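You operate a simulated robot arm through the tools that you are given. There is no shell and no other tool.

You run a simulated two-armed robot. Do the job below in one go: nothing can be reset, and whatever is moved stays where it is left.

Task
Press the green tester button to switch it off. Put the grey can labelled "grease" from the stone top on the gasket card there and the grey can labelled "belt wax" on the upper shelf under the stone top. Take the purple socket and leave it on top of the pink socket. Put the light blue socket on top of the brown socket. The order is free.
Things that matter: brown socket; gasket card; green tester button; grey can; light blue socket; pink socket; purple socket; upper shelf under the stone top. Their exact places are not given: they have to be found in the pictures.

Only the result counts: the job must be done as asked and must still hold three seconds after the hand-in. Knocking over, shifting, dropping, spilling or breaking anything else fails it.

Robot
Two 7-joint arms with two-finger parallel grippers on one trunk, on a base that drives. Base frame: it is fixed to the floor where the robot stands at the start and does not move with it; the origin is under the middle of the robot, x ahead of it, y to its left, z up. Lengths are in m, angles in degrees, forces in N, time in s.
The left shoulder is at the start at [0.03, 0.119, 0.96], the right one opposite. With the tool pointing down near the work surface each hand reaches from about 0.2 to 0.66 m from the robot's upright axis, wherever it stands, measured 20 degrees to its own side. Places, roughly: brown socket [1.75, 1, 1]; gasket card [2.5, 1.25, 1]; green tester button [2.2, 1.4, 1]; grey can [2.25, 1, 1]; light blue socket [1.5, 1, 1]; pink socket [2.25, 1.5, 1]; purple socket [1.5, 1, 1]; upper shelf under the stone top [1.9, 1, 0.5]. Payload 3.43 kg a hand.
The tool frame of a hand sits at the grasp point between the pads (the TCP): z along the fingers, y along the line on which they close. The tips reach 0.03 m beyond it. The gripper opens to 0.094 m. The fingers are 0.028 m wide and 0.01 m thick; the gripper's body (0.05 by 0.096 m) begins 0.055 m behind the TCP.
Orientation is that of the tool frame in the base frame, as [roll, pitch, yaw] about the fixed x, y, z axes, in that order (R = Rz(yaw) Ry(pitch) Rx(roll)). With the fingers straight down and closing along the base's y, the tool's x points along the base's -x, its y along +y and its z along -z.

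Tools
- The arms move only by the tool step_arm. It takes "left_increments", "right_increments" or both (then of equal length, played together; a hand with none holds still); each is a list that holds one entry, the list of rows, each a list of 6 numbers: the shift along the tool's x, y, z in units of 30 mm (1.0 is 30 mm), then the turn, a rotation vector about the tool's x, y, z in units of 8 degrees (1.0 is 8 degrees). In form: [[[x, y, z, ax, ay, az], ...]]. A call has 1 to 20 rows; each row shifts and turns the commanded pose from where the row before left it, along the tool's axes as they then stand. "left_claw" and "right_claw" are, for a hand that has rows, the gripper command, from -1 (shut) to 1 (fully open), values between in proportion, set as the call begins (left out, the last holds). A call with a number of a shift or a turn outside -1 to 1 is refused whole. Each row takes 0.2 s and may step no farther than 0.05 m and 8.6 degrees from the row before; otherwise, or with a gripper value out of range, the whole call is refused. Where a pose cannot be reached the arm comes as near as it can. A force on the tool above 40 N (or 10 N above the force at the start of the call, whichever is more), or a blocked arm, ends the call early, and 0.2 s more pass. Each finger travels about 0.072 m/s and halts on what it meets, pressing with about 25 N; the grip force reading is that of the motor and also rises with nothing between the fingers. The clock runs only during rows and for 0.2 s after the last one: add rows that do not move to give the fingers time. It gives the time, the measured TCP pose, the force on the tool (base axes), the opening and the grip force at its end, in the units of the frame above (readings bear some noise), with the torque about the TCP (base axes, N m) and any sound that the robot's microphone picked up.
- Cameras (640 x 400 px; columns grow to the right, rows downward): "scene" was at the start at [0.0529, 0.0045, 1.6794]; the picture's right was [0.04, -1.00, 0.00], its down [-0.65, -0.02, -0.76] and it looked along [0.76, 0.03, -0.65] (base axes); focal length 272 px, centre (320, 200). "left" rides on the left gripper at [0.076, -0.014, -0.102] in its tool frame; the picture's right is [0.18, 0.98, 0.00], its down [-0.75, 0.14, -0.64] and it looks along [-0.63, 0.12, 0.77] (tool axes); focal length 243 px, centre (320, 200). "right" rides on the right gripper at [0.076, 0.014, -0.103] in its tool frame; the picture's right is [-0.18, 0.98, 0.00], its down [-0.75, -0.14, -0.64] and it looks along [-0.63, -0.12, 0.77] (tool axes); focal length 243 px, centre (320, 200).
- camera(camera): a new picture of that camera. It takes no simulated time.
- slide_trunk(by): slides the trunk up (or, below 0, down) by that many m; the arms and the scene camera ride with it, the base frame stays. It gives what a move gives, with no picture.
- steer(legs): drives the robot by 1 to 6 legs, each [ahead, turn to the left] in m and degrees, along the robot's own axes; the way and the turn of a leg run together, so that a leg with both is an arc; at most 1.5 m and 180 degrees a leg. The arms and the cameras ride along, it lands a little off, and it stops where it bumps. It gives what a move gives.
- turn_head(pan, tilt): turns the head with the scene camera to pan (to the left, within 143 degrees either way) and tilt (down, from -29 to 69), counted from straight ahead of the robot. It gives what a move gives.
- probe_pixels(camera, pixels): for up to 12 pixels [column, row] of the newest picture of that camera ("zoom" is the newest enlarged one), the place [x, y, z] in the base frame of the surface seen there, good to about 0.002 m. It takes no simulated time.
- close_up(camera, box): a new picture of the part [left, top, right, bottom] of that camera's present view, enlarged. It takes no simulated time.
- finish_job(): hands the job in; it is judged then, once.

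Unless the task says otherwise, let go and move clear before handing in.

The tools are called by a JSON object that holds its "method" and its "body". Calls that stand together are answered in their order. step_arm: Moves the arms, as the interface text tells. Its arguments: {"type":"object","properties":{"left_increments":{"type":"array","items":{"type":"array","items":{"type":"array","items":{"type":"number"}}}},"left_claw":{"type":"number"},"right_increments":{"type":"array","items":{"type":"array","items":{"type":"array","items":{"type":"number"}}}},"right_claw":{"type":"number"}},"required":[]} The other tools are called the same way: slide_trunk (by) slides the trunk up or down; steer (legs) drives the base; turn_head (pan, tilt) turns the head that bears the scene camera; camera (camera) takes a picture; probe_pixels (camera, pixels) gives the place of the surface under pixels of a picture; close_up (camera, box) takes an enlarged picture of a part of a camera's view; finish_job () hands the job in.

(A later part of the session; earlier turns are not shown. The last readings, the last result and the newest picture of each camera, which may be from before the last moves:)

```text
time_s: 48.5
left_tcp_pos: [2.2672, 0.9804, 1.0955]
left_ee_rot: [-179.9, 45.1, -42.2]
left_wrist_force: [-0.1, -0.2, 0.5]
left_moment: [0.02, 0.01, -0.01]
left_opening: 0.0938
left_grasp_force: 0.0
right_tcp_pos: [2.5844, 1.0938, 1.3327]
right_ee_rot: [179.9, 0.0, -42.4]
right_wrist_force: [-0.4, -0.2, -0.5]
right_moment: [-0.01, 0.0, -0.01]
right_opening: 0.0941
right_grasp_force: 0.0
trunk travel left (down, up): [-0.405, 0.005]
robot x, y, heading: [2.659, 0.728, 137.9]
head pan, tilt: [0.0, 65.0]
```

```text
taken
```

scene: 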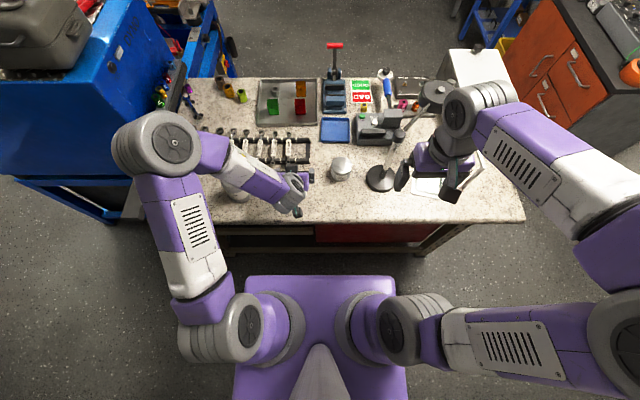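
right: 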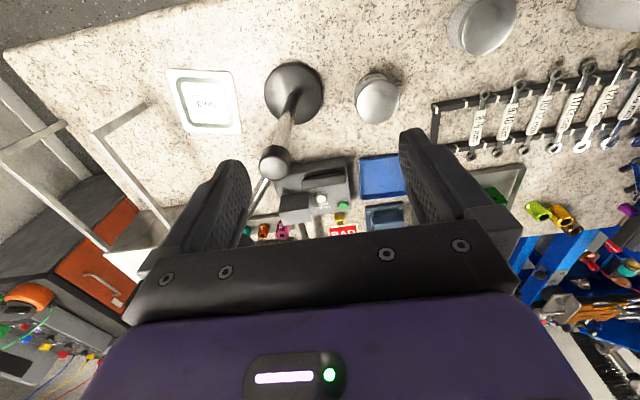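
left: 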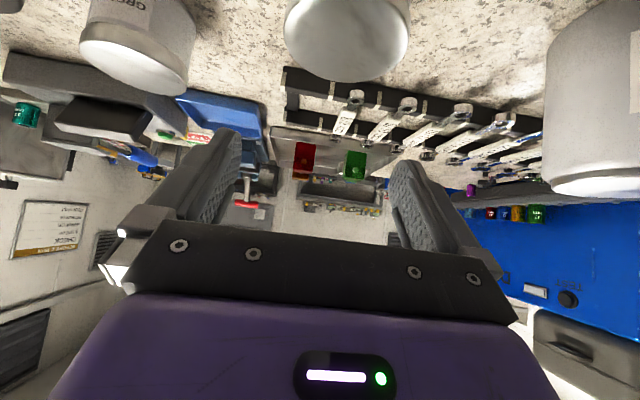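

The can is visible between the fingers' lines at (345,40) in the left view. The forearm now passes over the solvent can at (235,180), so I'll check its height.

{"method": "probe_pixels", "body": {"camera": "scene", "pixels": [[165, 140], [210, 155], [235, 165], [260, 185], [290, 195], [240, 196], [130, 160], [215, 240]]}}

{"method": "close_up", "body": {"camera": "scene", "box": [190, 130, 350, 230]}}

```text
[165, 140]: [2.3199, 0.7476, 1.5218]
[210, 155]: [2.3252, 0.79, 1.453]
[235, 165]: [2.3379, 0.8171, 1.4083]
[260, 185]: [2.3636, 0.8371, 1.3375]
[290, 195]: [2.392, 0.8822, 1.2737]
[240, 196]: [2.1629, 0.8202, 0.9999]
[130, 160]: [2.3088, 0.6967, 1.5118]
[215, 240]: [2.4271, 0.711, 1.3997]
```

```text
4.00 times, centred on (270, 180) of scene
```

zoom: 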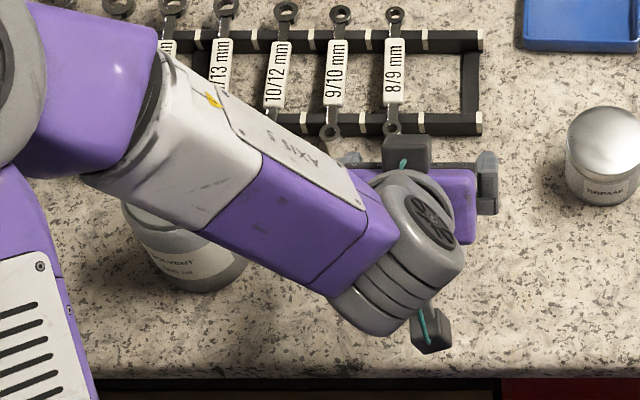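

The forearm is at z≥1.3, clear of the solvent can. I'll finish the descent around the belt wax can.

{"method": "step_arm", "body": {"left_increments": [[[0.55, 0.12, 0.75, 0, 0, 0], [0.9, 0, 0.983, 0, 0, 0], [0.9, 0, 0.983, 0, 0, 0], [0, 0, 0, 0, 0, 0]]]}}

{"method": "camera", "body": {"camera": "left"}}

{"method": "close_up", "body": {"camera": "scene", "box": [230, 140, 350, 215]}}

```text
time_s: 49.5
left_tcp_pos: [2.2565, 0.9817, 0.992]
left_ee_rot: [180.0, 45.1, -42.2]
left_wrist_force: [-0.1, -0.3, 0.2]
left_moment: [-0.02, -0.02, -0.02]
left_opening: 0.0942
left_grasp_force: 0.0
right_tcp_pos: [2.5829, 1.0949, 1.3336]
right_ee_rot: [-180.0, -0.1, -42.4]
right_wrist_force: [-0.1, -0.7, 0.1]
right_moment: [0.04, 0.0, -0.02]
right_opening: 0.0942
right_grasp_force: 0.1
trunk travel left (down, up): [-0.405, 0.005]
robot x, y, heading: [2.6594, 0.7265, 137.6]
head pan, tilt: [0.0, 65.0]
```

```text
taken
```

left: 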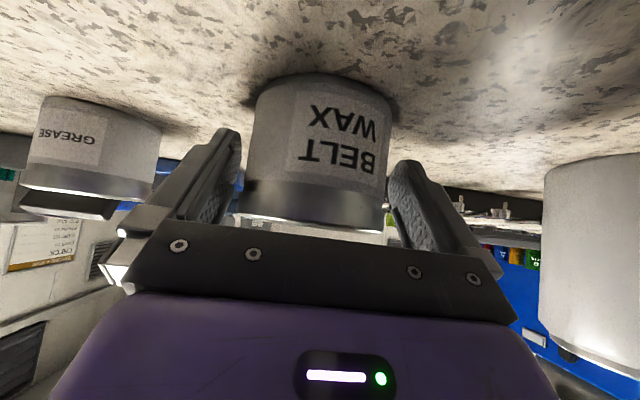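

```text
5.33 times, centred on (290, 178) of scene
```

zoom: 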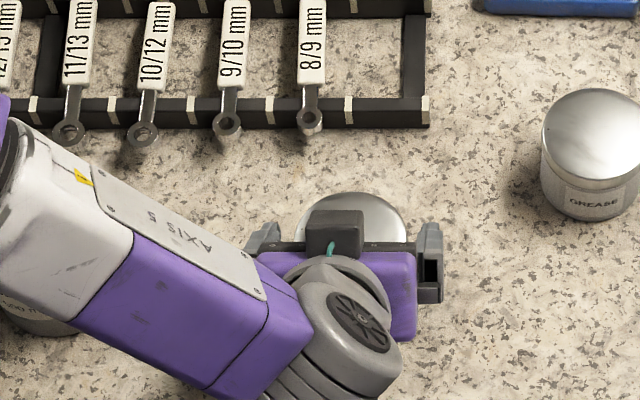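

The belt wax can sits between the fingers in the left view (247–390). I'll close the gripper.

{"method": "step_arm", "body": {"left_increments": [[[0, 0, 0, 0, 0, 0], [0, 0, 0, 0, 0, 0], [0, 0, 0, 0, 0, 0], [0, 0, 0, 0, 0, 0], [0, 0, 0, 0, 0, 0]]], "left_claw": -1}}

{"method": "camera", "body": {"camera": "left"}}

```text
time_s: 50.8
left_tcp_pos: [2.2557, 0.9801, 0.9916]
left_ee_rot: [180.0, 45.0, -42.4]
left_wrist_force: [0.0, 1.5, 0.2]
left_moment: [0.03, 0.03, 0.01]
left_opening: 0.0754
left_grasp_force: 25.2
right_tcp_pos: [2.5838, 1.093, 1.3336]
right_ee_rot: [-179.9, 0.0, -42.3]
right_wrist_force: [0.6, 0.2, 1.1]
right_moment: [-0.03, -0.02, 0.0]
right_opening: 0.0937
right_grasp_force: 0.0
trunk travel left (down, up): [-0.405, 0.005]
robot x, y, heading: [2.663, 0.7288, 137.7]
head pan, tilt: [0.0, 65.0]
```

```text
taken
```

left: 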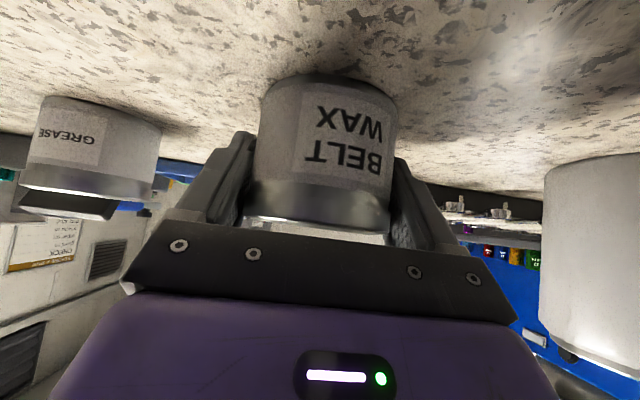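

The grip holds (opening 0.075, 25 N). I'll lift the can 0.18 m straight up and check.

{"method": "step_arm", "body": {"left_increments": [[[-0.5, 0, -0.5, 0, 0, 0], [-0.8, 0, -0.8, 0, 0, 0], [-0.8, 0, -0.8, 0, 0, 0], [-0.8, 0, -0.8, 0, 0, 0], [-0.8, 0, -0.8, 0, 0, 0], [-0.6, 0, -0.6, 0, 0, 0], [0, 0, 0, 0, 0, 0]]]}}

{"method": "camera", "body": {"camera": "left"}}

{"method": "close_up", "body": {"camera": "scene", "box": [170, 200, 490, 300]}}

{"method": "probe_pixels", "body": {"camera": "zoom", "pixels": [[130, 60], [200, 60], [270, 60], [300, 60], [420, 60], [540, 60], [60, 60], [200, 75], [200, 100], [270, 48], [130, 48], [300, 48]]}}

```text
time_s: 52.4
left_tcp_pos: [2.2558, 0.986, 1.1734]
left_ee_rot: [-180.0, 45.0, -42.4]
left_wrist_force: [0.0, 0.3, -1.1]
left_moment: [0.02, 0.01, -0.01]
left_opening: 0.0003
left_grasp_force: 25.0
right_tcp_pos: [2.5825, 1.0929, 1.334]
right_ee_rot: [180.0, 0.1, -42.4]
right_wrist_force: [0.6, 0.3, -0.2]
right_moment: [-0.01, 0.02, 0.02]
right_opening: 0.0938
right_grasp_force: 0.2
trunk travel left (down, up): [-0.405, 0.005]
robot x, y, heading: [2.6626, 0.7285, 137.8]
head pan, tilt: [0.0, 65.0]
```

```text
taken
```

left: 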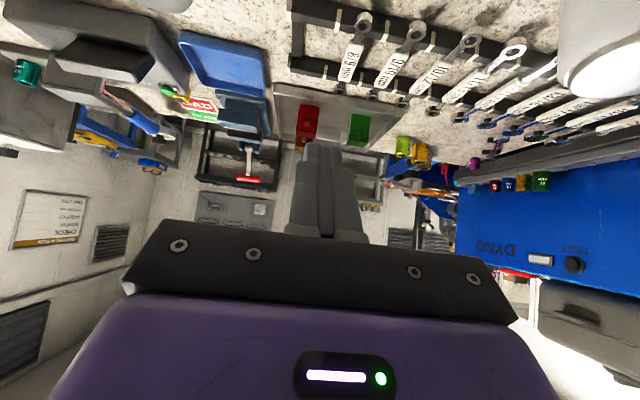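

```text
2.00 times, centred on (330, 250) of scene
```

zoom: 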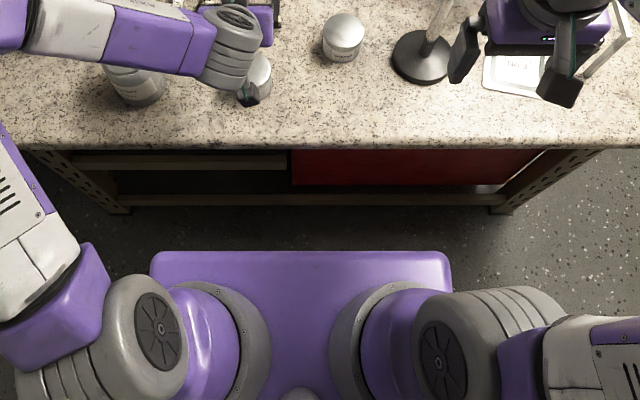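

```text
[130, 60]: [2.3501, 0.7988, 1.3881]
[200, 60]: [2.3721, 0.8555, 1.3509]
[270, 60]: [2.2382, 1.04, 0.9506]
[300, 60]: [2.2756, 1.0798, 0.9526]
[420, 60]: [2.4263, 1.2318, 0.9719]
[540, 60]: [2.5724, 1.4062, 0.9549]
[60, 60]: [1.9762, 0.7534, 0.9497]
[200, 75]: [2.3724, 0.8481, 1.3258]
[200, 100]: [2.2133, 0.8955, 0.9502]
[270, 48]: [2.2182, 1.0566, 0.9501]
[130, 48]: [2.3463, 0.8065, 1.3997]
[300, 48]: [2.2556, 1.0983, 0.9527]
```

The fingers are now shut on nothing (opening 0.0003), so the can slipped out early in the lift. I'll check how it stands now.

{"method": "step_arm", "body": {"left_increments": [[[-0.8, 0.8, -0.8, 0, 0, 0], [-0.8, 0.8, -0.8, 0, 0, 0], [-0.8, 0.8, -0.8, 0, 0, 0], [-0.6, 0.8, -0.6, 0, 0, 0], [0, 0, 0, 0, 0, 0]]], "left_claw": 1}}

{"method": "close_up", "body": {"camera": "scene", "box": [250, 140, 370, 215]}}

```text
time_s: 53.5
left_tcp_pos: [2.1897, 0.9145, 1.2997]
left_ee_rot: [180.0, 45.1, -42.4]
left_wrist_force: [-0.6, 0.2, -0.1]
left_moment: [-0.01, 0.01, 0.01]
left_opening: 0.0938
left_grasp_force: 0.0
right_tcp_pos: [2.5827, 1.0939, 1.3325]
right_ee_rot: [-180.0, -0.1, -42.4]
right_wrist_force: [0.3, 0.0, 0.0]
right_moment: [-0.02, 0.03, -0.03]
right_opening: 0.094
right_grasp_force: 0.1
trunk travel left (down, up): [-0.405, 0.005]
robot x, y, heading: [2.6634, 0.726, 137.6]
head pan, tilt: [0.0, 65.0]
```

```text
5.33 times, centred on (310, 178) of scene
```

zoom: 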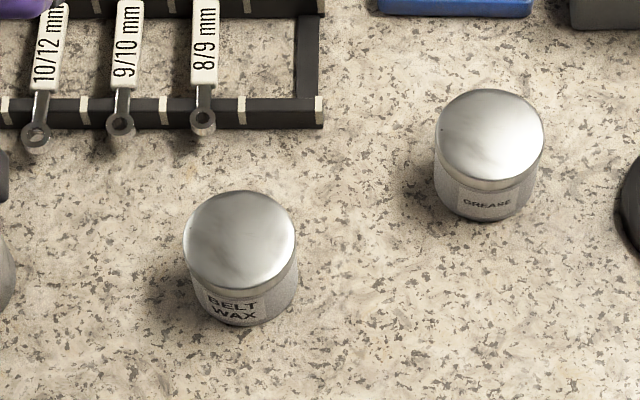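

The can still stands upright at its spot; I gripped only the lid rim (0.0754 wide). I'll re-measure it and grip lower with the fingertips on the body.

{"method": "close_up", "body": {"camera": "scene", "box": [270, 165, 320, 210]}}

{"method": "probe_pixels", "body": {"camera": "zoom", "pixels": [[240, 185], [416, 185], [328, 104], [328, 260], [328, 180], [265, 125], [395, 240], [395, 130], [265, 240]]}}

```text
8.89 times, centred on (295, 188) of scene
```

zoom: 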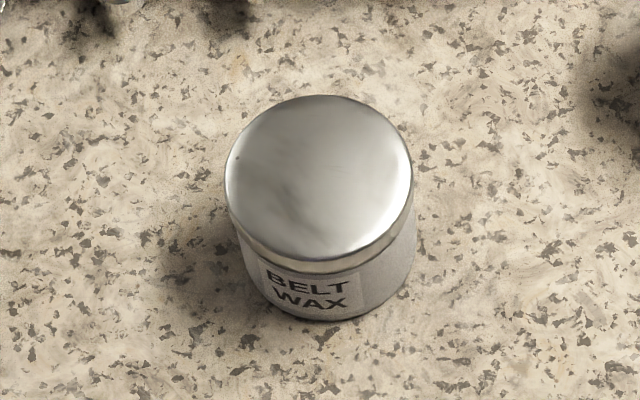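

```text
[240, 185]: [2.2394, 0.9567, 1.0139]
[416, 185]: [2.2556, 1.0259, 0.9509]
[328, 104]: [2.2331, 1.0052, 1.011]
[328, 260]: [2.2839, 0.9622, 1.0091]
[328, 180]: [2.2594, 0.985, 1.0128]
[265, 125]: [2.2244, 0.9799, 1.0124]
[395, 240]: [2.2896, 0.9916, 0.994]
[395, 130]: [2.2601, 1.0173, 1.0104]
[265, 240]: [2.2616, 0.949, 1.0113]
```

The can has shifted about 3 mm to (2.256,0.981). I'll descend again with the TCP set 14 mm behind its centre so the fingertips take the body.

{"method": "step_arm", "body": {"left_increments": [[[0.4, -0.7825, 0.35, 0, 0, 0], [0.4, -0.7825, 0.35, 0, 0, 0], [0.4, -0.7825, 0.35, 0, 0, 0], [0.4, -0.7825, 0.35, 0, 0, 0], [0.884, 0, 0.793, 0, 0, 0], [0.884, 0, 0.793, 0, 0, 0], [0.884, 0, 0.793, 0, 0, 0], [0.884, 0, 0.793, 0, 0, 0], [0, 0, 0, 0, 0, 0], [0, 0, 0, 0, 0, 0]]], "left_claw": 1}}

```text
time_s: 55.8
left_tcp_pos: [2.2652, 0.9737, 1.0933]
left_ee_rot: [180.0, 45.0, -42.3]
left_wrist_force: [-0.1, -0.4, -0.4]
left_moment: [0.01, 0.02, 0.0]
left_opening: 0.0944
left_grasp_force: 0.2
right_tcp_pos: [2.5842, 1.093, 1.3346]
right_ee_rot: [-180.0, -0.1, -42.4]
right_wrist_force: [-0.7, -1.5, 0.5]
right_moment: [-0.01, -0.01, -0.03]
right_opening: 0.0938
right_grasp_force: 0.0
trunk travel left (down, up): [-0.405, 0.005]
robot x, y, heading: [2.659, 0.731, 137.6]
head pan, tilt: [0.0, 65.0]
```

On track above the can; finishing the descent to z≈0.987.

{"method": "step_arm", "body": {"left_increments": [[[0.85, 0.02, 0.82, 0, 0, 0], [0.85, 0, 0.82, 0, 0, 0], [0.85, 0, 0.82, 0, 0, 0], [0, 0, 0, 0, 0, 0], [0, 0, 0, 0, 0, 0]]]}}

{"method": "camera", "body": {"camera": "left"}}

```text
time_s: 57.0
left_tcp_pos: [2.2635, 0.9717, 0.9848]
left_ee_rot: [180.0, 44.9, -42.3]
left_wrist_force: [-0.5, -0.9, 0.4]
left_moment: [0.0, 0.0, 0.0]
left_opening: 0.0938
left_grasp_force: 0.1
right_tcp_pos: [2.5831, 1.0931, 1.3338]
right_ee_rot: [180.0, 0.0, -42.5]
right_wrist_force: [0.6, 0.0, -0.5]
right_moment: [-0.01, 0.0, 0.01]
right_opening: 0.094
right_grasp_force: 0.0
trunk travel left (down, up): [-0.405, 0.005]
robot x, y, heading: [2.6608, 0.7256, 137.7]
head pan, tilt: [0.0, 65.0]
```

```text
taken
```

left: 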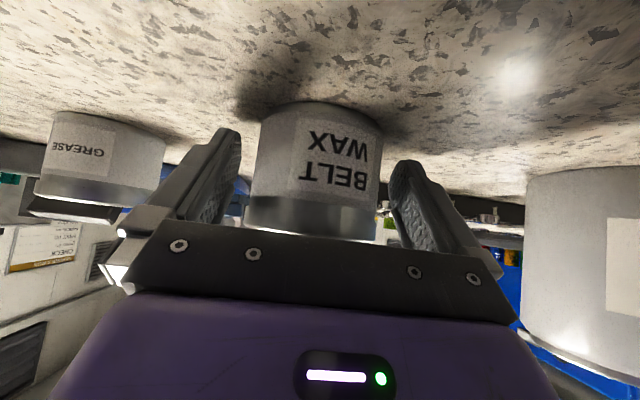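

The can is centred between the fingers and lower in the grip; closing now.

{"method": "step_arm", "body": {"left_increments": [[[0, 0, 0, 0, 0, 0], [0, 0, 0, 0, 0, 0], [0, 0, 0, 0, 0, 0], [0, 0, 0, 0, 0, 0], [0, 0, 0, 0, 0, 0], [0, 0, 0, 0, 0, 0]]], "left_claw": -1}}

{"method": "camera", "body": {"camera": "left"}}

{"method": "close_up", "body": {"camera": "scene", "box": [250, 150, 330, 210]}}

```text
time_s: 58.4
left_tcp_pos: [2.2643, 0.9719, 0.9854]
left_ee_rot: [-180.0, 44.9, -42.3]
left_wrist_force: [1.0, 0.3, -0.2]
left_moment: [-0.01, 0.05, 0.01]
left_opening: 0.0732
left_grasp_force: 24.3
right_tcp_pos: [2.5829, 1.0941, 1.3337]
right_ee_rot: [180.0, 0.0, -42.4]
right_wrist_force: [-0.4, 0.9, 0.1]
right_moment: [-0.02, -0.02, 0.01]
right_opening: 0.0938
right_grasp_force: 0.1
trunk travel left (down, up): [-0.405, 0.005]
robot x, y, heading: [2.6628, 0.7297, 137.5]
head pan, tilt: [0.0, 65.0]
```

```text
taken
```

left: 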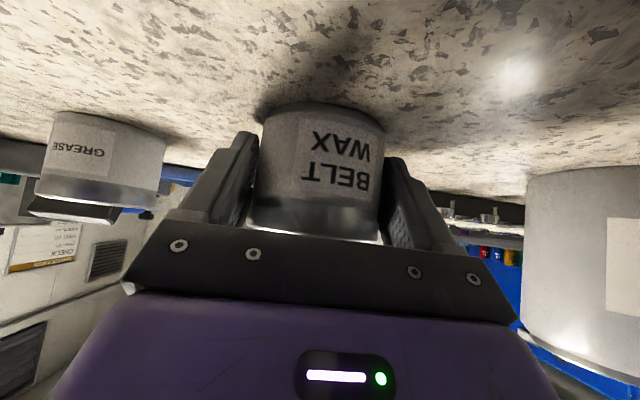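

```text
6.67 times, centred on (290, 180) of scene
```

zoom: 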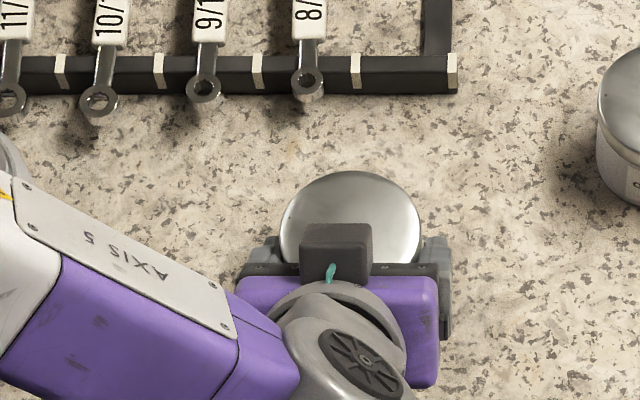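

Opening is now 0.0732, on the body. I'll lift slowly by 25 mm and check it holds.

{"method": "step_arm", "body": {"left_increments": [[[-0.15, 0, -0.15, 0, 0, 0], [-0.15, 0, -0.15, 0, 0, 0], [-0.15, 0, -0.15, 0, 0, 0], [-0.15, 0, -0.15, 0, 0, 0], [0, 0, 0, 0, 0, 0]]]}}

{"method": "camera", "body": {"camera": "left"}}

```text
time_s: 59.5
left_tcp_pos: [2.2647, 0.9735, 1.0121]
left_ee_rot: [180.0, 45.0, -42.4]
left_wrist_force: [0.1, -0.5, -2.7]
left_moment: [-0.01, -0.04, 0.0]
left_opening: 0.0733
left_grasp_force: 25.0
right_tcp_pos: [2.5836, 1.0934, 1.3337]
right_ee_rot: [-180.0, -0.1, -42.5]
right_wrist_force: [-0.5, 0.1, 0.7]
right_moment: [-0.01, 0.04, -0.02]
right_opening: 0.094
right_grasp_force: 0.0
trunk travel left (down, up): [-0.405, 0.005]
robot x, y, heading: [2.6634, 0.7283, 137.7]
head pan, tilt: [0.0, 65.0]
```

```text
taken
```

left: 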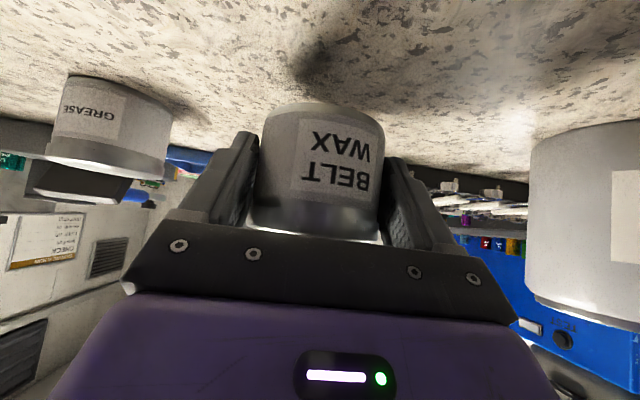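

The can is held (about 2.5 N of weight). I'll raise it to z≈1.13 and look down at my own base to learn how much room I have to back up.

{"method": "step_arm", "body": {"left_increments": [[[-0.4, 0, -0.4, 0, 0, 0], [-0.6, 0, -0.6, 0, 0, 0], [-0.6, 0, -0.6, 0, 0, 0], [-0.6, 0, -0.6, 0, 0, 0], [-0.5, 0, -0.5, 0, 0, 0], [0, 0, 0, 0, 0, 0]]]}}

{"method": "camera", "body": {"camera": "scene"}}

{"method": "probe_pixels", "body": {"camera": "scene", "pixels": [[320, 280], [250, 282], [390, 282], [320, 330], [240, 380], [400, 380]]}}

{"method": "turn_head", "body": {"pan": 140, "tilt": 60}}

{"method": "camera", "body": {"camera": "scene"}}

```text
time_s: 61.0
left_tcp_pos: [2.266, 0.9748, 1.1248]
left_ee_rot: [-180.0, 45.0, -42.4]
left_wrist_force: [-0.3, 0.7, -2.3]
left_moment: [-0.01, -0.06, 0.04]
left_opening: 0.0731
left_grasp_force: 24.9
right_tcp_pos: [2.5829, 1.0939, 1.3337]
right_ee_rot: [-180.0, 0.0, -42.5]
right_wrist_force: [-0.3, 0.1, 0.2]
right_moment: [0.0, -0.01, 0.0]
right_opening: 0.0939
right_grasp_force: 0.1
trunk travel left (down, up): [-0.405, 0.005]
robot x, y, heading: [2.6612, 0.729, 137.5]
head pan, tilt: [0.0, 65.0]
```

```text
taken
```

scene: 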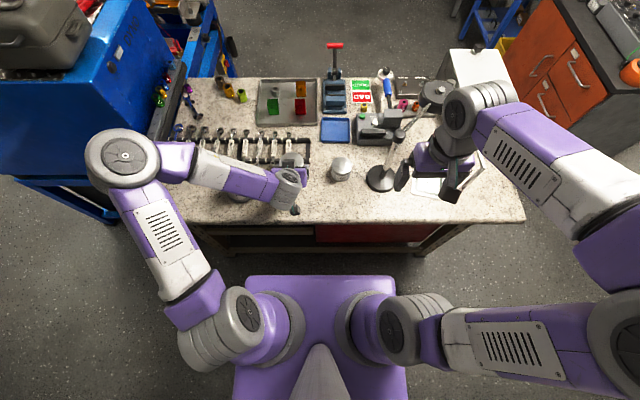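

```text
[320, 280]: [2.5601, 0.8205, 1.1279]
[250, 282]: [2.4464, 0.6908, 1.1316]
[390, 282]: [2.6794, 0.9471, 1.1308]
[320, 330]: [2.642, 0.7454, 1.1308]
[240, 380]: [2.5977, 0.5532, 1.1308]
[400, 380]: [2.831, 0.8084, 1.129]
```

```text
time_s: 63.2
left_tcp_pos: [2.2657, 0.9739, 1.1242]
left_ee_rot: [-180.0, 45.0, -42.3]
left_wrist_force: [0.4, 0.4, -1.8]
left_moment: [-0.04, -0.03, 0.02]
left_opening: 0.073
left_grasp_force: 24.6
right_tcp_pos: [2.585, 1.0936, 1.3343]
right_ee_rot: [-180.0, 0.0, -42.4]
right_wrist_force: [-0.2, 0.2, -0.4]
right_moment: [-0.01, 0.07, 0.04]
right_opening: 0.094
right_grasp_force: 0.1
trunk travel left (down, up): [-0.405, 0.005]
robot x, y, heading: [2.6548, 0.728, 137.6]
head pan, tilt: [140.0, 60.0]
```

```text
taken
```

scene: 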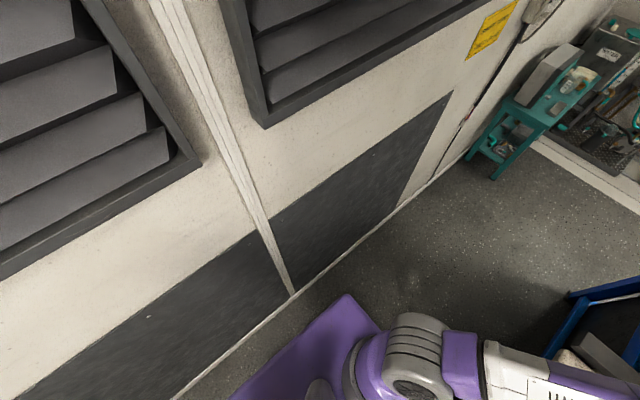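

{"method": "probe_pixels", "body": {"camera": "scene", "pixels": [[345, 298], [375, 330], [290, 345], [240, 398], [300, 310], [325, 297], [390, 300]]}}

{"method": "turn_head", "body": {"pan": -140, "tilt": 60}}

{"method": "camera", "body": {"camera": "scene"}}

```text
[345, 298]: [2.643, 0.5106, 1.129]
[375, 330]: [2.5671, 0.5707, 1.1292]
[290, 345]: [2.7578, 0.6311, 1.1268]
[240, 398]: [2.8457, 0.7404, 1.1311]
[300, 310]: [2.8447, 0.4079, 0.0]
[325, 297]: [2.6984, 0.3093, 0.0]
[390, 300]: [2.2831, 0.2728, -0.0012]
```

```text
time_s: 67.0
left_tcp_pos: [2.2649, 0.9738, 1.1246]
left_ee_rot: [-180.0, 45.0, -42.3]
left_wrist_force: [-0.7, -0.3, -2.4]
left_moment: [0.0, -0.02, 0.03]
left_opening: 0.0728
left_grasp_force: 24.9
right_tcp_pos: [2.5839, 1.0931, 1.3333]
right_ee_rot: [180.0, 0.0, -42.3]
right_wrist_force: [-0.2, 1.4, -0.2]
right_moment: [0.01, -0.03, 0.0]
right_opening: 0.0942
right_grasp_force: 0.0
trunk travel left (down, up): [-0.405, 0.005]
robot x, y, heading: [2.6637, 0.7311, 137.3]
head pan, tilt: [-140.0, 60.0]
```

```text
taken
```

scene: 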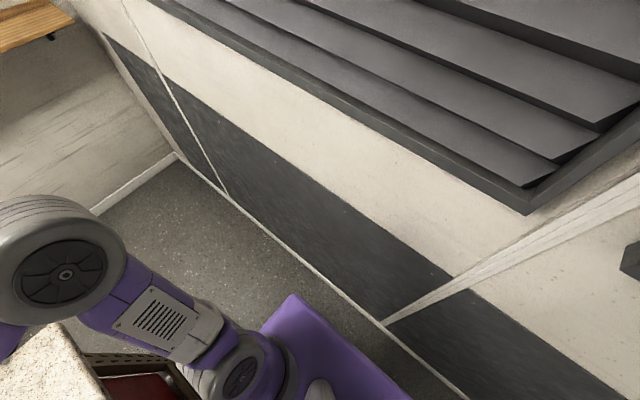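

My torso only reaches about ±0.14 m front to back, so there is room. I'll back up 0.12 m, then look again.

{"method": "steer", "body": {"legs": [[-0.12, 0]]}}

{"method": "turn_head", "body": {"pan": 10, "tilt": 62}}

{"method": "camera", "body": {"camera": "scene"}}

```text
time_s: 68.3
left_tcp_pos: [2.354, 0.8942, 1.1234]
left_ee_rot: [180.0, 45.0, -42.4]
left_wrist_force: [0.1, -0.4, -2.2]
left_moment: [-0.05, -0.03, -0.04]
left_opening: 0.073
left_grasp_force: 24.2
right_tcp_pos: [2.6737, 1.0127, 1.3344]
right_ee_rot: [-180.0, -0.1, -42.6]
right_wrist_force: [0.4, -0.9, -0.6]
right_moment: [0.01, -0.01, 0.01]
right_opening: 0.0938
right_grasp_force: 0.1
trunk travel left (down, up): [-0.405, 0.005]
robot x, y, heading: [2.7514, 0.6482, 137.5]
head pan, tilt: [-140.0, 60.0]
```

```text
time_s: 70.6
left_tcp_pos: [2.3548, 0.8929, 1.1232]
left_ee_rot: [180.0, 45.1, -42.5]
left_wrist_force: [0.3, -1.0, -3.0]
left_moment: [-0.03, -0.01, 0.03]
left_opening: 0.0736
left_grasp_force: 24.9
right_tcp_pos: [2.6735, 1.0113, 1.3338]
right_ee_rot: [-180.0, 0.0, -42.6]
right_wrist_force: [0.6, 0.6, -0.3]
right_moment: [0.01, 0.02, 0.0]
right_opening: 0.0939
right_grasp_force: 0.0
trunk travel left (down, up): [-0.405, 0.005]
robot x, y, heading: [2.7521, 0.6469, 137.8]
head pan, tilt: [10.0, 62.0]
```

```text
taken
```

scene: 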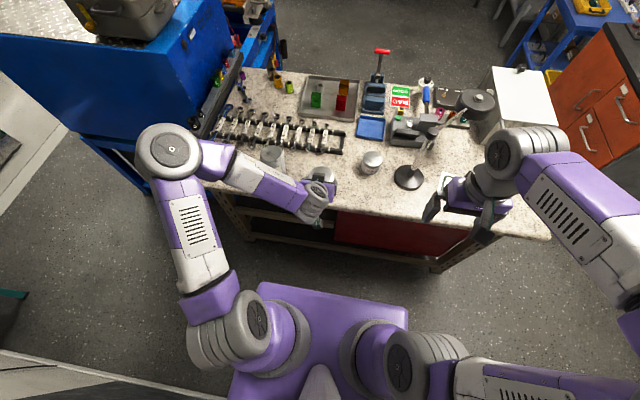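

Now the shelf opening shows better at (270,215), with the red cabinet from x≈337. I'll probe its extents.

{"method": "close_up", "body": {"camera": "scene", "box": [190, 170, 480, 290]}}

{"method": "probe_pixels", "body": {"camera": "zoom", "pixels": [[150, 80], [150, 108], [200, 90], [130, 120], [100, 110], [330, 110], [330, 150], [400, 150], [180, 100], [180, 120], [200, 150], [90, 80]]}}

```text
2.21 times, centred on (335, 230) of scene
```

zoom: 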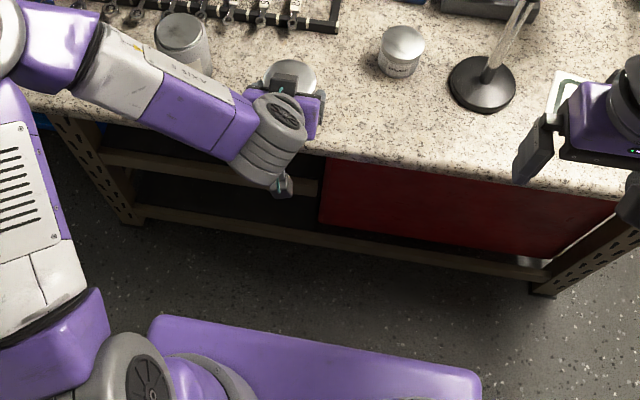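

```text
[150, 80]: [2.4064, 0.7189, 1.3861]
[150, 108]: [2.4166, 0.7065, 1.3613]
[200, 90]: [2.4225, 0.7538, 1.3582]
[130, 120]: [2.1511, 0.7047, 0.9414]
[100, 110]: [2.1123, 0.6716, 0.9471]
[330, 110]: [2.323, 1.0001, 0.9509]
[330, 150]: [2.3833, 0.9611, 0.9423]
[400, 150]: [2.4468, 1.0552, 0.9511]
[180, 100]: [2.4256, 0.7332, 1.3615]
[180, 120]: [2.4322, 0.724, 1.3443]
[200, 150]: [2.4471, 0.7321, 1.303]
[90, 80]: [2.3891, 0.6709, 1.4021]
```

{"method": "probe_pixels", "body": {"camera": "zoom", "pixels": [[120, 158], [160, 162], [220, 177], [310, 188], [200, 190], [170, 143], [325, 165], [325, 215], [170, 215], [300, 210], [230, 195], [95, 150]]}}

```text
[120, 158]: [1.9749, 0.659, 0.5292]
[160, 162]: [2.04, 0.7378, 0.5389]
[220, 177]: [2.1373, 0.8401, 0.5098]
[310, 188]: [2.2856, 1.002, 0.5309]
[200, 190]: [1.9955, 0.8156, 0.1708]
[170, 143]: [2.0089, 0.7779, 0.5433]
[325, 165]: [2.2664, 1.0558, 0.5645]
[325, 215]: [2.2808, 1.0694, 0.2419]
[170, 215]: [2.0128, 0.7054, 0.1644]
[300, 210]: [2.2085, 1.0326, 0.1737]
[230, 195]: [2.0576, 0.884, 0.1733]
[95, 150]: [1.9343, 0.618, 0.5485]
```

The upper shelf surface is at z≈0.543, front edge at v≈1.02 (points (2.04,0.74)–(2.29,1.00)), left of the red cabinet. I'll pull the hand back and left, then lower the trunk in front of the edge.

{"method": "step_arm", "body": {"left_increments": [[[0.6, 0, -0.6, 0, 0, 0], [0.5, 0.5, -0.5, 0, 0, 0], [0.46, 0.8, -0.46, 0, 0, 0], [0, 0.9, 0, 0, 0, 0], [0, 0.9, 0, 0, 0, 0], [0, 0.9, 0, 0, 0, 0], [0, 0, 0, 0, 0, 0]]]}}

{"method": "camera", "body": {"camera": "scene"}}

```text
time_s: 72.2
left_tcp_pos: [2.3048, 0.7844, 1.1218]
left_ee_rot: [179.9, 44.9, -42.6]
left_wrist_force: [-0.4, 0.3, -2.5]
left_moment: [-0.01, 0.02, -0.01]
left_opening: 0.0729
left_grasp_force: 25.2
left hand out of reach, approached as far as the arm can: row 3, 4
right_tcp_pos: [2.6731, 1.013, 1.3335]
right_ee_rot: [180.0, 0.1, -42.5]
right_wrist_force: [-0.2, -0.5, 0.1]
right_moment: [0.0, 0.02, -0.02]
right_opening: 0.0941
right_grasp_force: 0.0
trunk travel left (down, up): [-0.405, 0.005]
robot x, y, heading: [2.7473, 0.6471, 137.5]
head pan, tilt: [10.0, 62.0]
```

```text
taken
```

scene: 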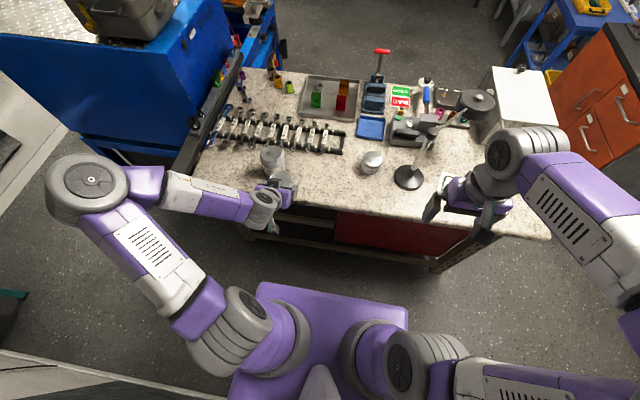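

I'm at v≈1.18; another 3–4 cm back keeps the can clear of the stone edge.

{"method": "step_arm", "body": {"left_increments": [[[0.45, 0, -0.45, 0, 0, 0], [0.45, 0, -0.45, 0, 0, 0], [0, 0, 0, 0, 0, 0]]]}}

{"method": "close_up", "body": {"camera": "scene", "box": [200, 150, 360, 250]}}

```text
time_s: 73.0
left_tcp_pos: [2.3051, 0.7805, 1.1199]
left_ee_rot: [-180.0, 45.0, -42.4]
left_wrist_force: [0.2, 0.6, -2.3]
left_moment: [0.02, -0.04, -0.01]
left_opening: 0.0731
left_grasp_force: 25.1
left hand out of reach, approached as far as the arm can: row 1, 2
right_tcp_pos: [2.6732, 1.0105, 1.3331]
right_ee_rot: [-180.0, 0.0, -42.5]
right_wrist_force: [0.3, 0.0, 0.0]
right_moment: [0.03, 0.02, -0.02]
right_opening: 0.0938
right_grasp_force: 0.1
trunk travel left (down, up): [-0.405, 0.005]
robot x, y, heading: [2.7499, 0.647, 137.4]
head pan, tilt: [10.0, 62.0]
```

```text
4.00 times, centred on (280, 200) of scene
```

zoom: 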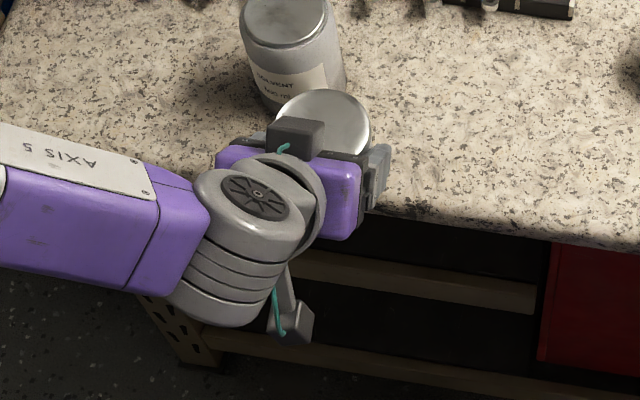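

The arm is at its limit there, so I'll instead turn the robot 20° left to swing the can clear of the stone edge, then lower the trunk.

{"method": "steer", "body": {"legs": [[0, 20]]}}

{"method": "camera", "body": {"camera": "scene"}}

```text
time_s: 74.5
left_tcp_pos: [2.2858, 0.6277, 1.1187]
left_ee_rot: [-179.9, 45.0, -23.1]
left_wrist_force: [0.2, -0.1, -2.4]
left_moment: [-0.02, -0.05, -0.01]
left_opening: 0.0732
left_grasp_force: 25.5
right_tcp_pos: [2.5566, 0.9668, 1.3335]
right_ee_rot: [179.9, 0.0, -23.2]
right_wrist_force: [1.0, -0.6, 0.1]
right_moment: [-0.03, -0.01, 0.01]
right_opening: 0.0942
right_grasp_force: 0.0
trunk travel left (down, up): [-0.405, 0.005]
robot x, y, heading: [2.7486, 0.6459, 157.2]
head pan, tilt: [10.0, 62.0]
```

```text
taken
```

scene: 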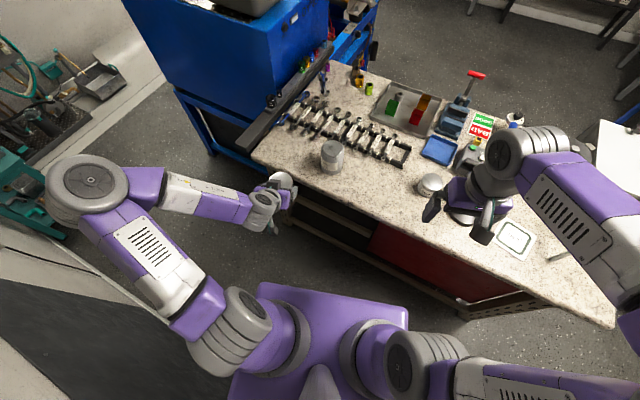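

Both hands are now beyond the stone edge (v≈1.27 and 1.24 versus 1.115). Lowering the trunk.

{"method": "slide_trunk", "body": {"by": -0.37}}

{"method": "camera", "body": {"camera": "left"}}

{"method": "camera", "body": {"camera": "scene"}}

```text
time_s: 78.1
left_tcp_pos: [2.2845, 0.6266, 0.7489]
left_ee_rot: [-179.8, 45.1, -23.1]
left_wrist_force: [-0.6, -0.1, -1.8]
left_moment: [-0.02, -0.06, -0.03]
left_opening: 0.0731
left_grasp_force: 25.2
right_tcp_pos: [2.5565, 0.9669, 0.9636]
right_ee_rot: [180.0, 0.0, -23.2]
right_wrist_force: [-1.4, 0.3, 0.5]
right_moment: [0.01, 0.02, 0.02]
right_opening: 0.094
right_grasp_force: 0.0
trunk travel left (down, up): [-0.035, 0.375]
robot x, y, heading: [2.7481, 0.6463, 156.9]
head pan, tilt: [10.0, 62.0]
```

```text
taken
```

left: 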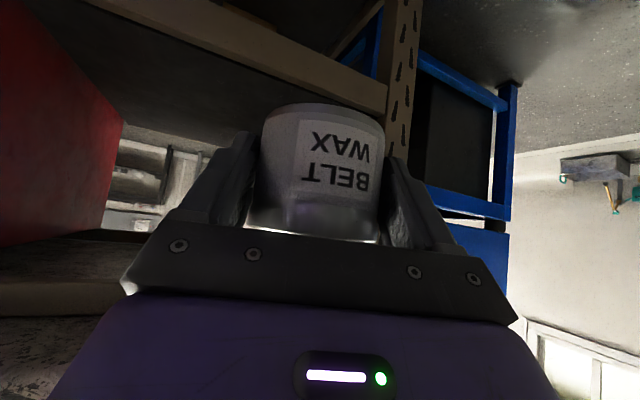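

```text
taken
```

scene: 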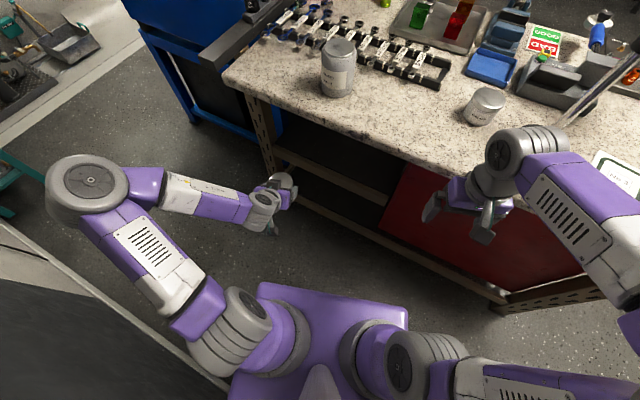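

Now the shelf (z≈0.54) looks empty between the leg and red cabinet. I'll turn back 19° to face it squarely.

{"method": "steer", "body": {"legs": [[0, -19.2]]}}

{"method": "camera", "body": {"camera": "left"}}

{"method": "camera", "body": {"camera": "scene"}}

```text
time_s: 79.5
left_tcp_pos: [2.3045, 0.7795, 0.75]
left_ee_rot: [-180.0, 45.0, -42.3]
left_wrist_force: [0.6, -0.7, -1.7]
left_moment: [-0.05, -0.01, 0.03]
left_opening: 0.073
left_grasp_force: 25.3
right_tcp_pos: [2.6723, 1.0123, 0.9629]
right_ee_rot: [180.0, 0.0, -42.3]
right_wrist_force: [-0.2, 0.5, -0.3]
right_moment: [0.0, -0.01, 0.04]
right_opening: 0.0937
right_grasp_force: 0.2
trunk travel left (down, up): [-0.035, 0.375]
robot x, y, heading: [2.7465, 0.6449, 137.6]
head pan, tilt: [10.0, 62.0]
```

```text
taken
```

left: 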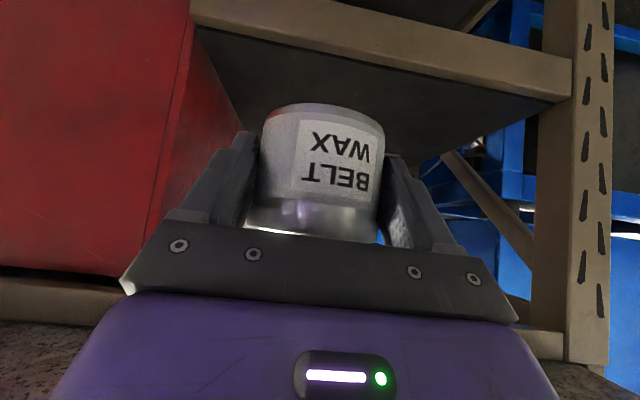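

```text
taken
```

scene: 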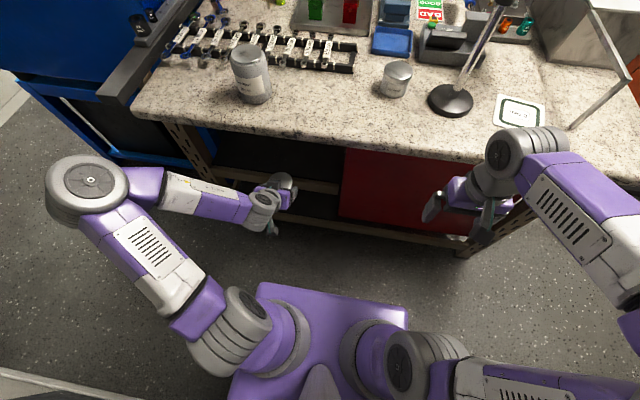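

The shelf surface (dark, (300,80) in the flipped left view) is clear. I'll probe it and the upper rail for clearances.

{"method": "probe_pixels", "body": {"camera": "left", "pixels": [[300, 70], [430, 110], [400, 60], [400, 75], [520, 85], [240, 60], [60, 300], [540, 345], [215, 30], [150, 200], [540, 200], [480, 130]]}}

```text
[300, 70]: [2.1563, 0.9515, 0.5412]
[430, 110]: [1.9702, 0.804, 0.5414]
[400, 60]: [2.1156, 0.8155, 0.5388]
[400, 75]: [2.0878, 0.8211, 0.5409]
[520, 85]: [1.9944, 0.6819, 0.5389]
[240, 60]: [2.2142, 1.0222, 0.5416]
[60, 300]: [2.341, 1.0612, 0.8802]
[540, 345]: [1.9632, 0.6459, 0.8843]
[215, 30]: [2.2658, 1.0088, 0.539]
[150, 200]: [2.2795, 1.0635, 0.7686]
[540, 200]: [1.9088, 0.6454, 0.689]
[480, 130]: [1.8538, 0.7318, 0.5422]
```

The opening runs from z≈0.54 to 0.88. I'll check forearm and elbow heights before reaching in.

{"method": "probe_pixels", "body": {"camera": "scene", "pixels": [[262, 205], [240, 200], [205, 192], [170, 185], [145, 180], [90, 175], [50, 185], [115, 225], [280, 185], [120, 165]]}}

```text
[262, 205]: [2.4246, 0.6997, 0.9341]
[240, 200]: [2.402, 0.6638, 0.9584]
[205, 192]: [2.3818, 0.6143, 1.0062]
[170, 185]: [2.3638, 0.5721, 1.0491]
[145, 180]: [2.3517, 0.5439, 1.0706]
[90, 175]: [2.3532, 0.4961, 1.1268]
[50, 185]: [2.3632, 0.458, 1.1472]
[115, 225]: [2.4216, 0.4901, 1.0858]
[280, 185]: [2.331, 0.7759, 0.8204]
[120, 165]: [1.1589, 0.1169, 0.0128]
```

The elbow sits around z≈1.1 and v≈1.4, behind the stone edge. I'll lower the can to just above shelf height while still outside, then re-check.

{"method": "step_arm", "body": {"left_increments": [[[0.7, 0.15, 0.7, 0, 0, 0], [0.7, 0.15, 0.7, 0, 0, 0], [0.7, 0.15, 0.7, 0, 0, 0], [0.7, 0.15, 0.7, 0, 0, 0], [0.5, 0.15, 0.5, 0, 0, 0], [0, 0, 0, 0, 0, 0]]]}}

{"method": "camera", "body": {"camera": "scene"}}

{"method": "camera", "body": {"camera": "left"}}

```text
time_s: 80.9
left_tcp_pos: [2.2876, 0.7595, 0.6098]
left_ee_rot: [-179.9, 44.9, -42.3]
left_wrist_force: [-0.4, -0.6, -2.6]
left_moment: [-0.01, -0.02, 0.01]
left_opening: 0.073
left_grasp_force: 25.6
left hand out of reach, approached as far as the arm can: row 5
right_tcp_pos: [2.6721, 1.011, 0.9639]
right_ee_rot: [179.9, 0.0, -42.4]
right_wrist_force: [0.6, 1.4, -1.0]
right_moment: [0.04, -0.02, -0.01]
right_opening: 0.0941
right_grasp_force: 0.1
trunk travel left (down, up): [-0.035, 0.375]
robot x, y, heading: [2.7538, 0.644, 137.9]
head pan, tilt: [10.0, 62.0]
```

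```text
taken
```

scene: 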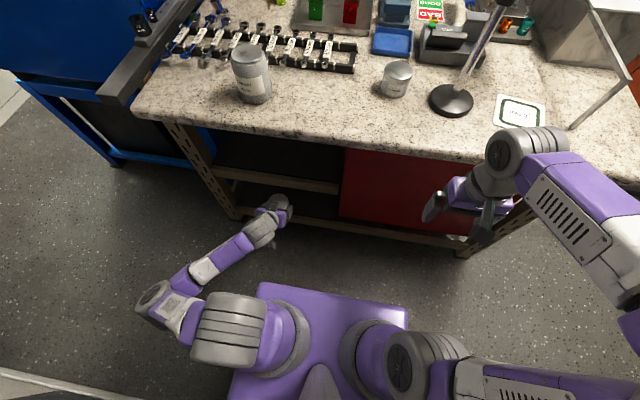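

```text
taken
```

left: 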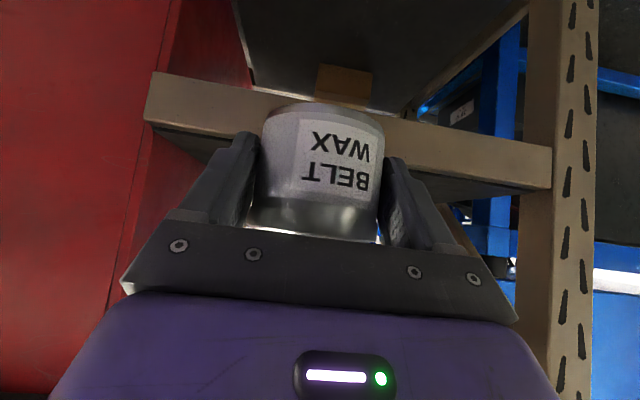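

The elbow has dropped behind and below, giving good clearance. I'll move forward into the shelf opening in two stages.

{"method": "step_arm", "body": {"left_increments": [[[-0.6, 0, 0.6, 0, 0, 0], [-0.8, 0, 0.8, 0, 0, 0], [-0.8, 0, 0.8, 0, 0, 0], [0, 0, 0, 0, 0, 0]]]}}

{"method": "camera", "body": {"camera": "scene"}}

{"method": "camera", "body": {"camera": "left"}}

```text
time_s: 81.9
left_tcp_pos: [2.2216, 0.8216, 0.6067]
left_ee_rot: [180.0, 45.1, -42.2]
left_wrist_force: [0.2, -0.1, -2.4]
left_moment: [0.0, -0.02, 0.03]
left_opening: 0.0732
left_grasp_force: 25.1
right_tcp_pos: [2.6721, 1.0118, 0.9642]
right_ee_rot: [-179.9, 0.0, -42.2]
right_wrist_force: [-0.4, 0.6, 0.3]
right_moment: [0.01, -0.04, 0.04]
right_opening: 0.0939
right_grasp_force: 0.1
trunk travel left (down, up): [-0.035, 0.375]
robot x, y, heading: [2.7507, 0.6439, 137.6]
head pan, tilt: [10.0, 62.0]
```

```text
taken
```

scene: 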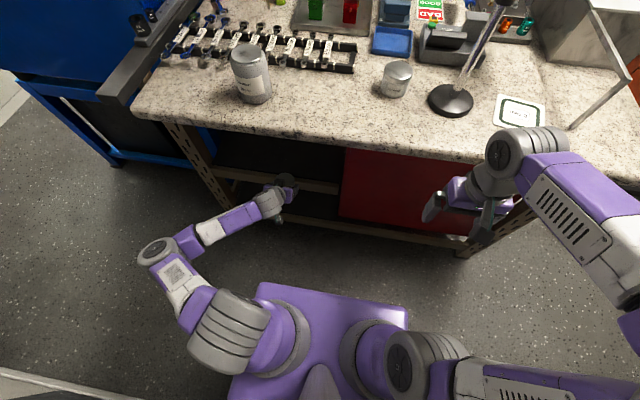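

```text
taken
```

left: 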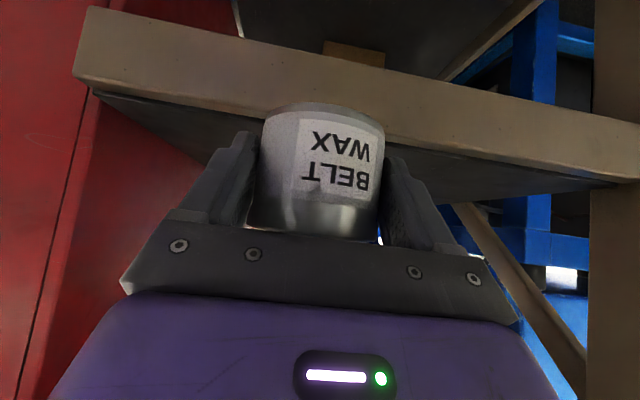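

Moving well. Another 0.125 m forward brings the can centre to about 0.065 m inside the front edge.

{"method": "step_arm", "body": {"left_increments": [[[-0.7365, 0, 0.7365, 0, 0, 0], [-0.7365, 0, 0.7365, 0, 0, 0], [-0.7365, 0, 0.7365, 0, 0, 0], [-0.7365, 0, 0.7365, 0, 0, 0], [0, 0, 0, 0, 0, 0]]]}}

{"method": "camera", "body": {"camera": "scene"}}

{"method": "camera", "body": {"camera": "left"}}

```text
time_s: 83.1
left_tcp_pos: [2.1269, 0.9069, 0.609]
left_ee_rot: [180.0, 45.0, -42.2]
left_wrist_force: [-0.1, 0.3, -3.0]
left_moment: [-0.05, -0.08, -0.02]
left_opening: 0.0732
left_grasp_force: 24.8
right_tcp_pos: [2.6725, 1.0118, 0.9634]
right_ee_rot: [180.0, 0.0, -42.3]
right_wrist_force: [0.3, 0.2, -0.1]
right_moment: [0.01, -0.03, -0.02]
right_opening: 0.0942
right_grasp_force: 0.0
trunk travel left (down, up): [-0.035, 0.375]
robot x, y, heading: [2.7492, 0.6458, 137.6]
head pan, tilt: [10.0, 62.0]
```

```text
taken
```

scene: 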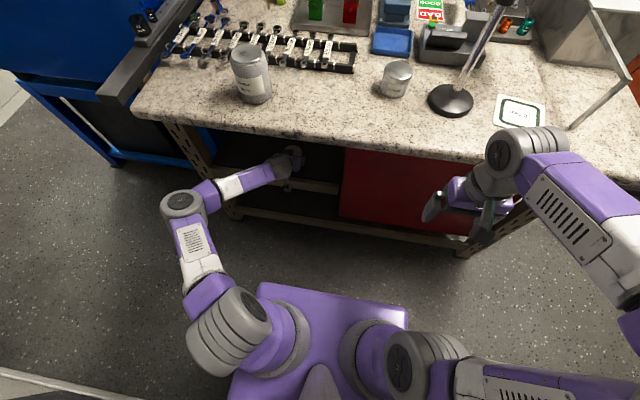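

```text
taken
```

left: 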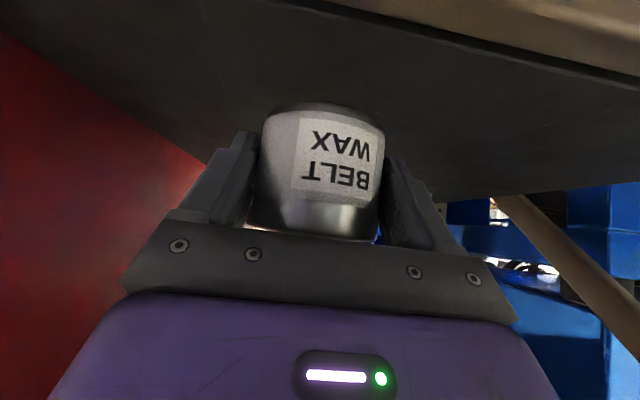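

The can is fully over the shelf. Lowering gently by 3 cm.

{"method": "step_arm", "body": {"left_increments": [[[0.236, 0, 0.236, 0, 0, 0], [0.236, 0, 0.236, 0, 0, 0], [0.19, 0, 0.19, 0, 0, 0], [0.05, 0, 0.05, 0, 0, 0], [0, 0, 0, 0, 0, 0]]]}}

{"method": "camera", "body": {"camera": "left"}}

```text
time_s: 84.3
left_tcp_pos: [2.1266, 0.9063, 0.5798]
left_ee_rot: [-179.9, 45.0, -42.3]
left_wrist_force: [-0.1, 0.1, -2.4]
left_moment: [-0.03, -0.04, 0.01]
left_opening: 0.0734
left_grasp_force: 25.2
right_tcp_pos: [2.672, 1.0119, 0.9632]
right_ee_rot: [-180.0, 0.0, -42.2]
right_wrist_force: [0.7, -0.2, 0.2]
right_moment: [0.02, -0.01, -0.01]
right_opening: 0.0941
right_grasp_force: 0.0
trunk travel left (down, up): [-0.035, 0.375]
robot x, y, heading: [2.749, 0.6442, 137.6]
head pan, tilt: [10.0, 62.0]
```

```text
taken
```

left: 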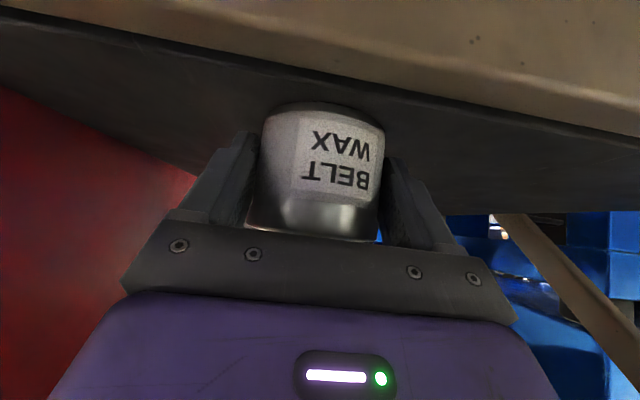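

Still carrying its weight at z=0.580; I'll lower in 1 mm steps until the force shows contact.

{"method": "step_arm", "body": {"left_increments": [[[0.035, 0, 0.035, 0, 0, 0], [0.035, 0, 0.035, 0, 0, 0], [0.035, 0, 0.035, 0, 0, 0], [0, 0, 0, 0, 0, 0]]]}}

```text
time_s: 85.3
left_tcp_pos: [2.1255, 0.9063, 0.5784]
left_ee_rot: [-180.0, 45.3, -42.2]
left_wrist_force: [2.2, -1.8, 14.2]
left_moment: [0.11, 0.22, 0.03]
left_opening: 0.0734
left_grasp_force: 25.4
right_tcp_pos: [2.6742, 1.0111, 0.9647]
right_ee_rot: [-180.0, 0.1, -42.3]
right_wrist_force: [0.4, -0.4, 0.2]
right_moment: [-0.02, 0.01, -0.03]
right_opening: 0.0942
right_grasp_force: 0.1
trunk travel left (down, up): [-0.035, 0.375]
robot x, y, heading: [2.7462, 0.6468, 137.7]
head pan, tilt: [10.0, 62.0]
```

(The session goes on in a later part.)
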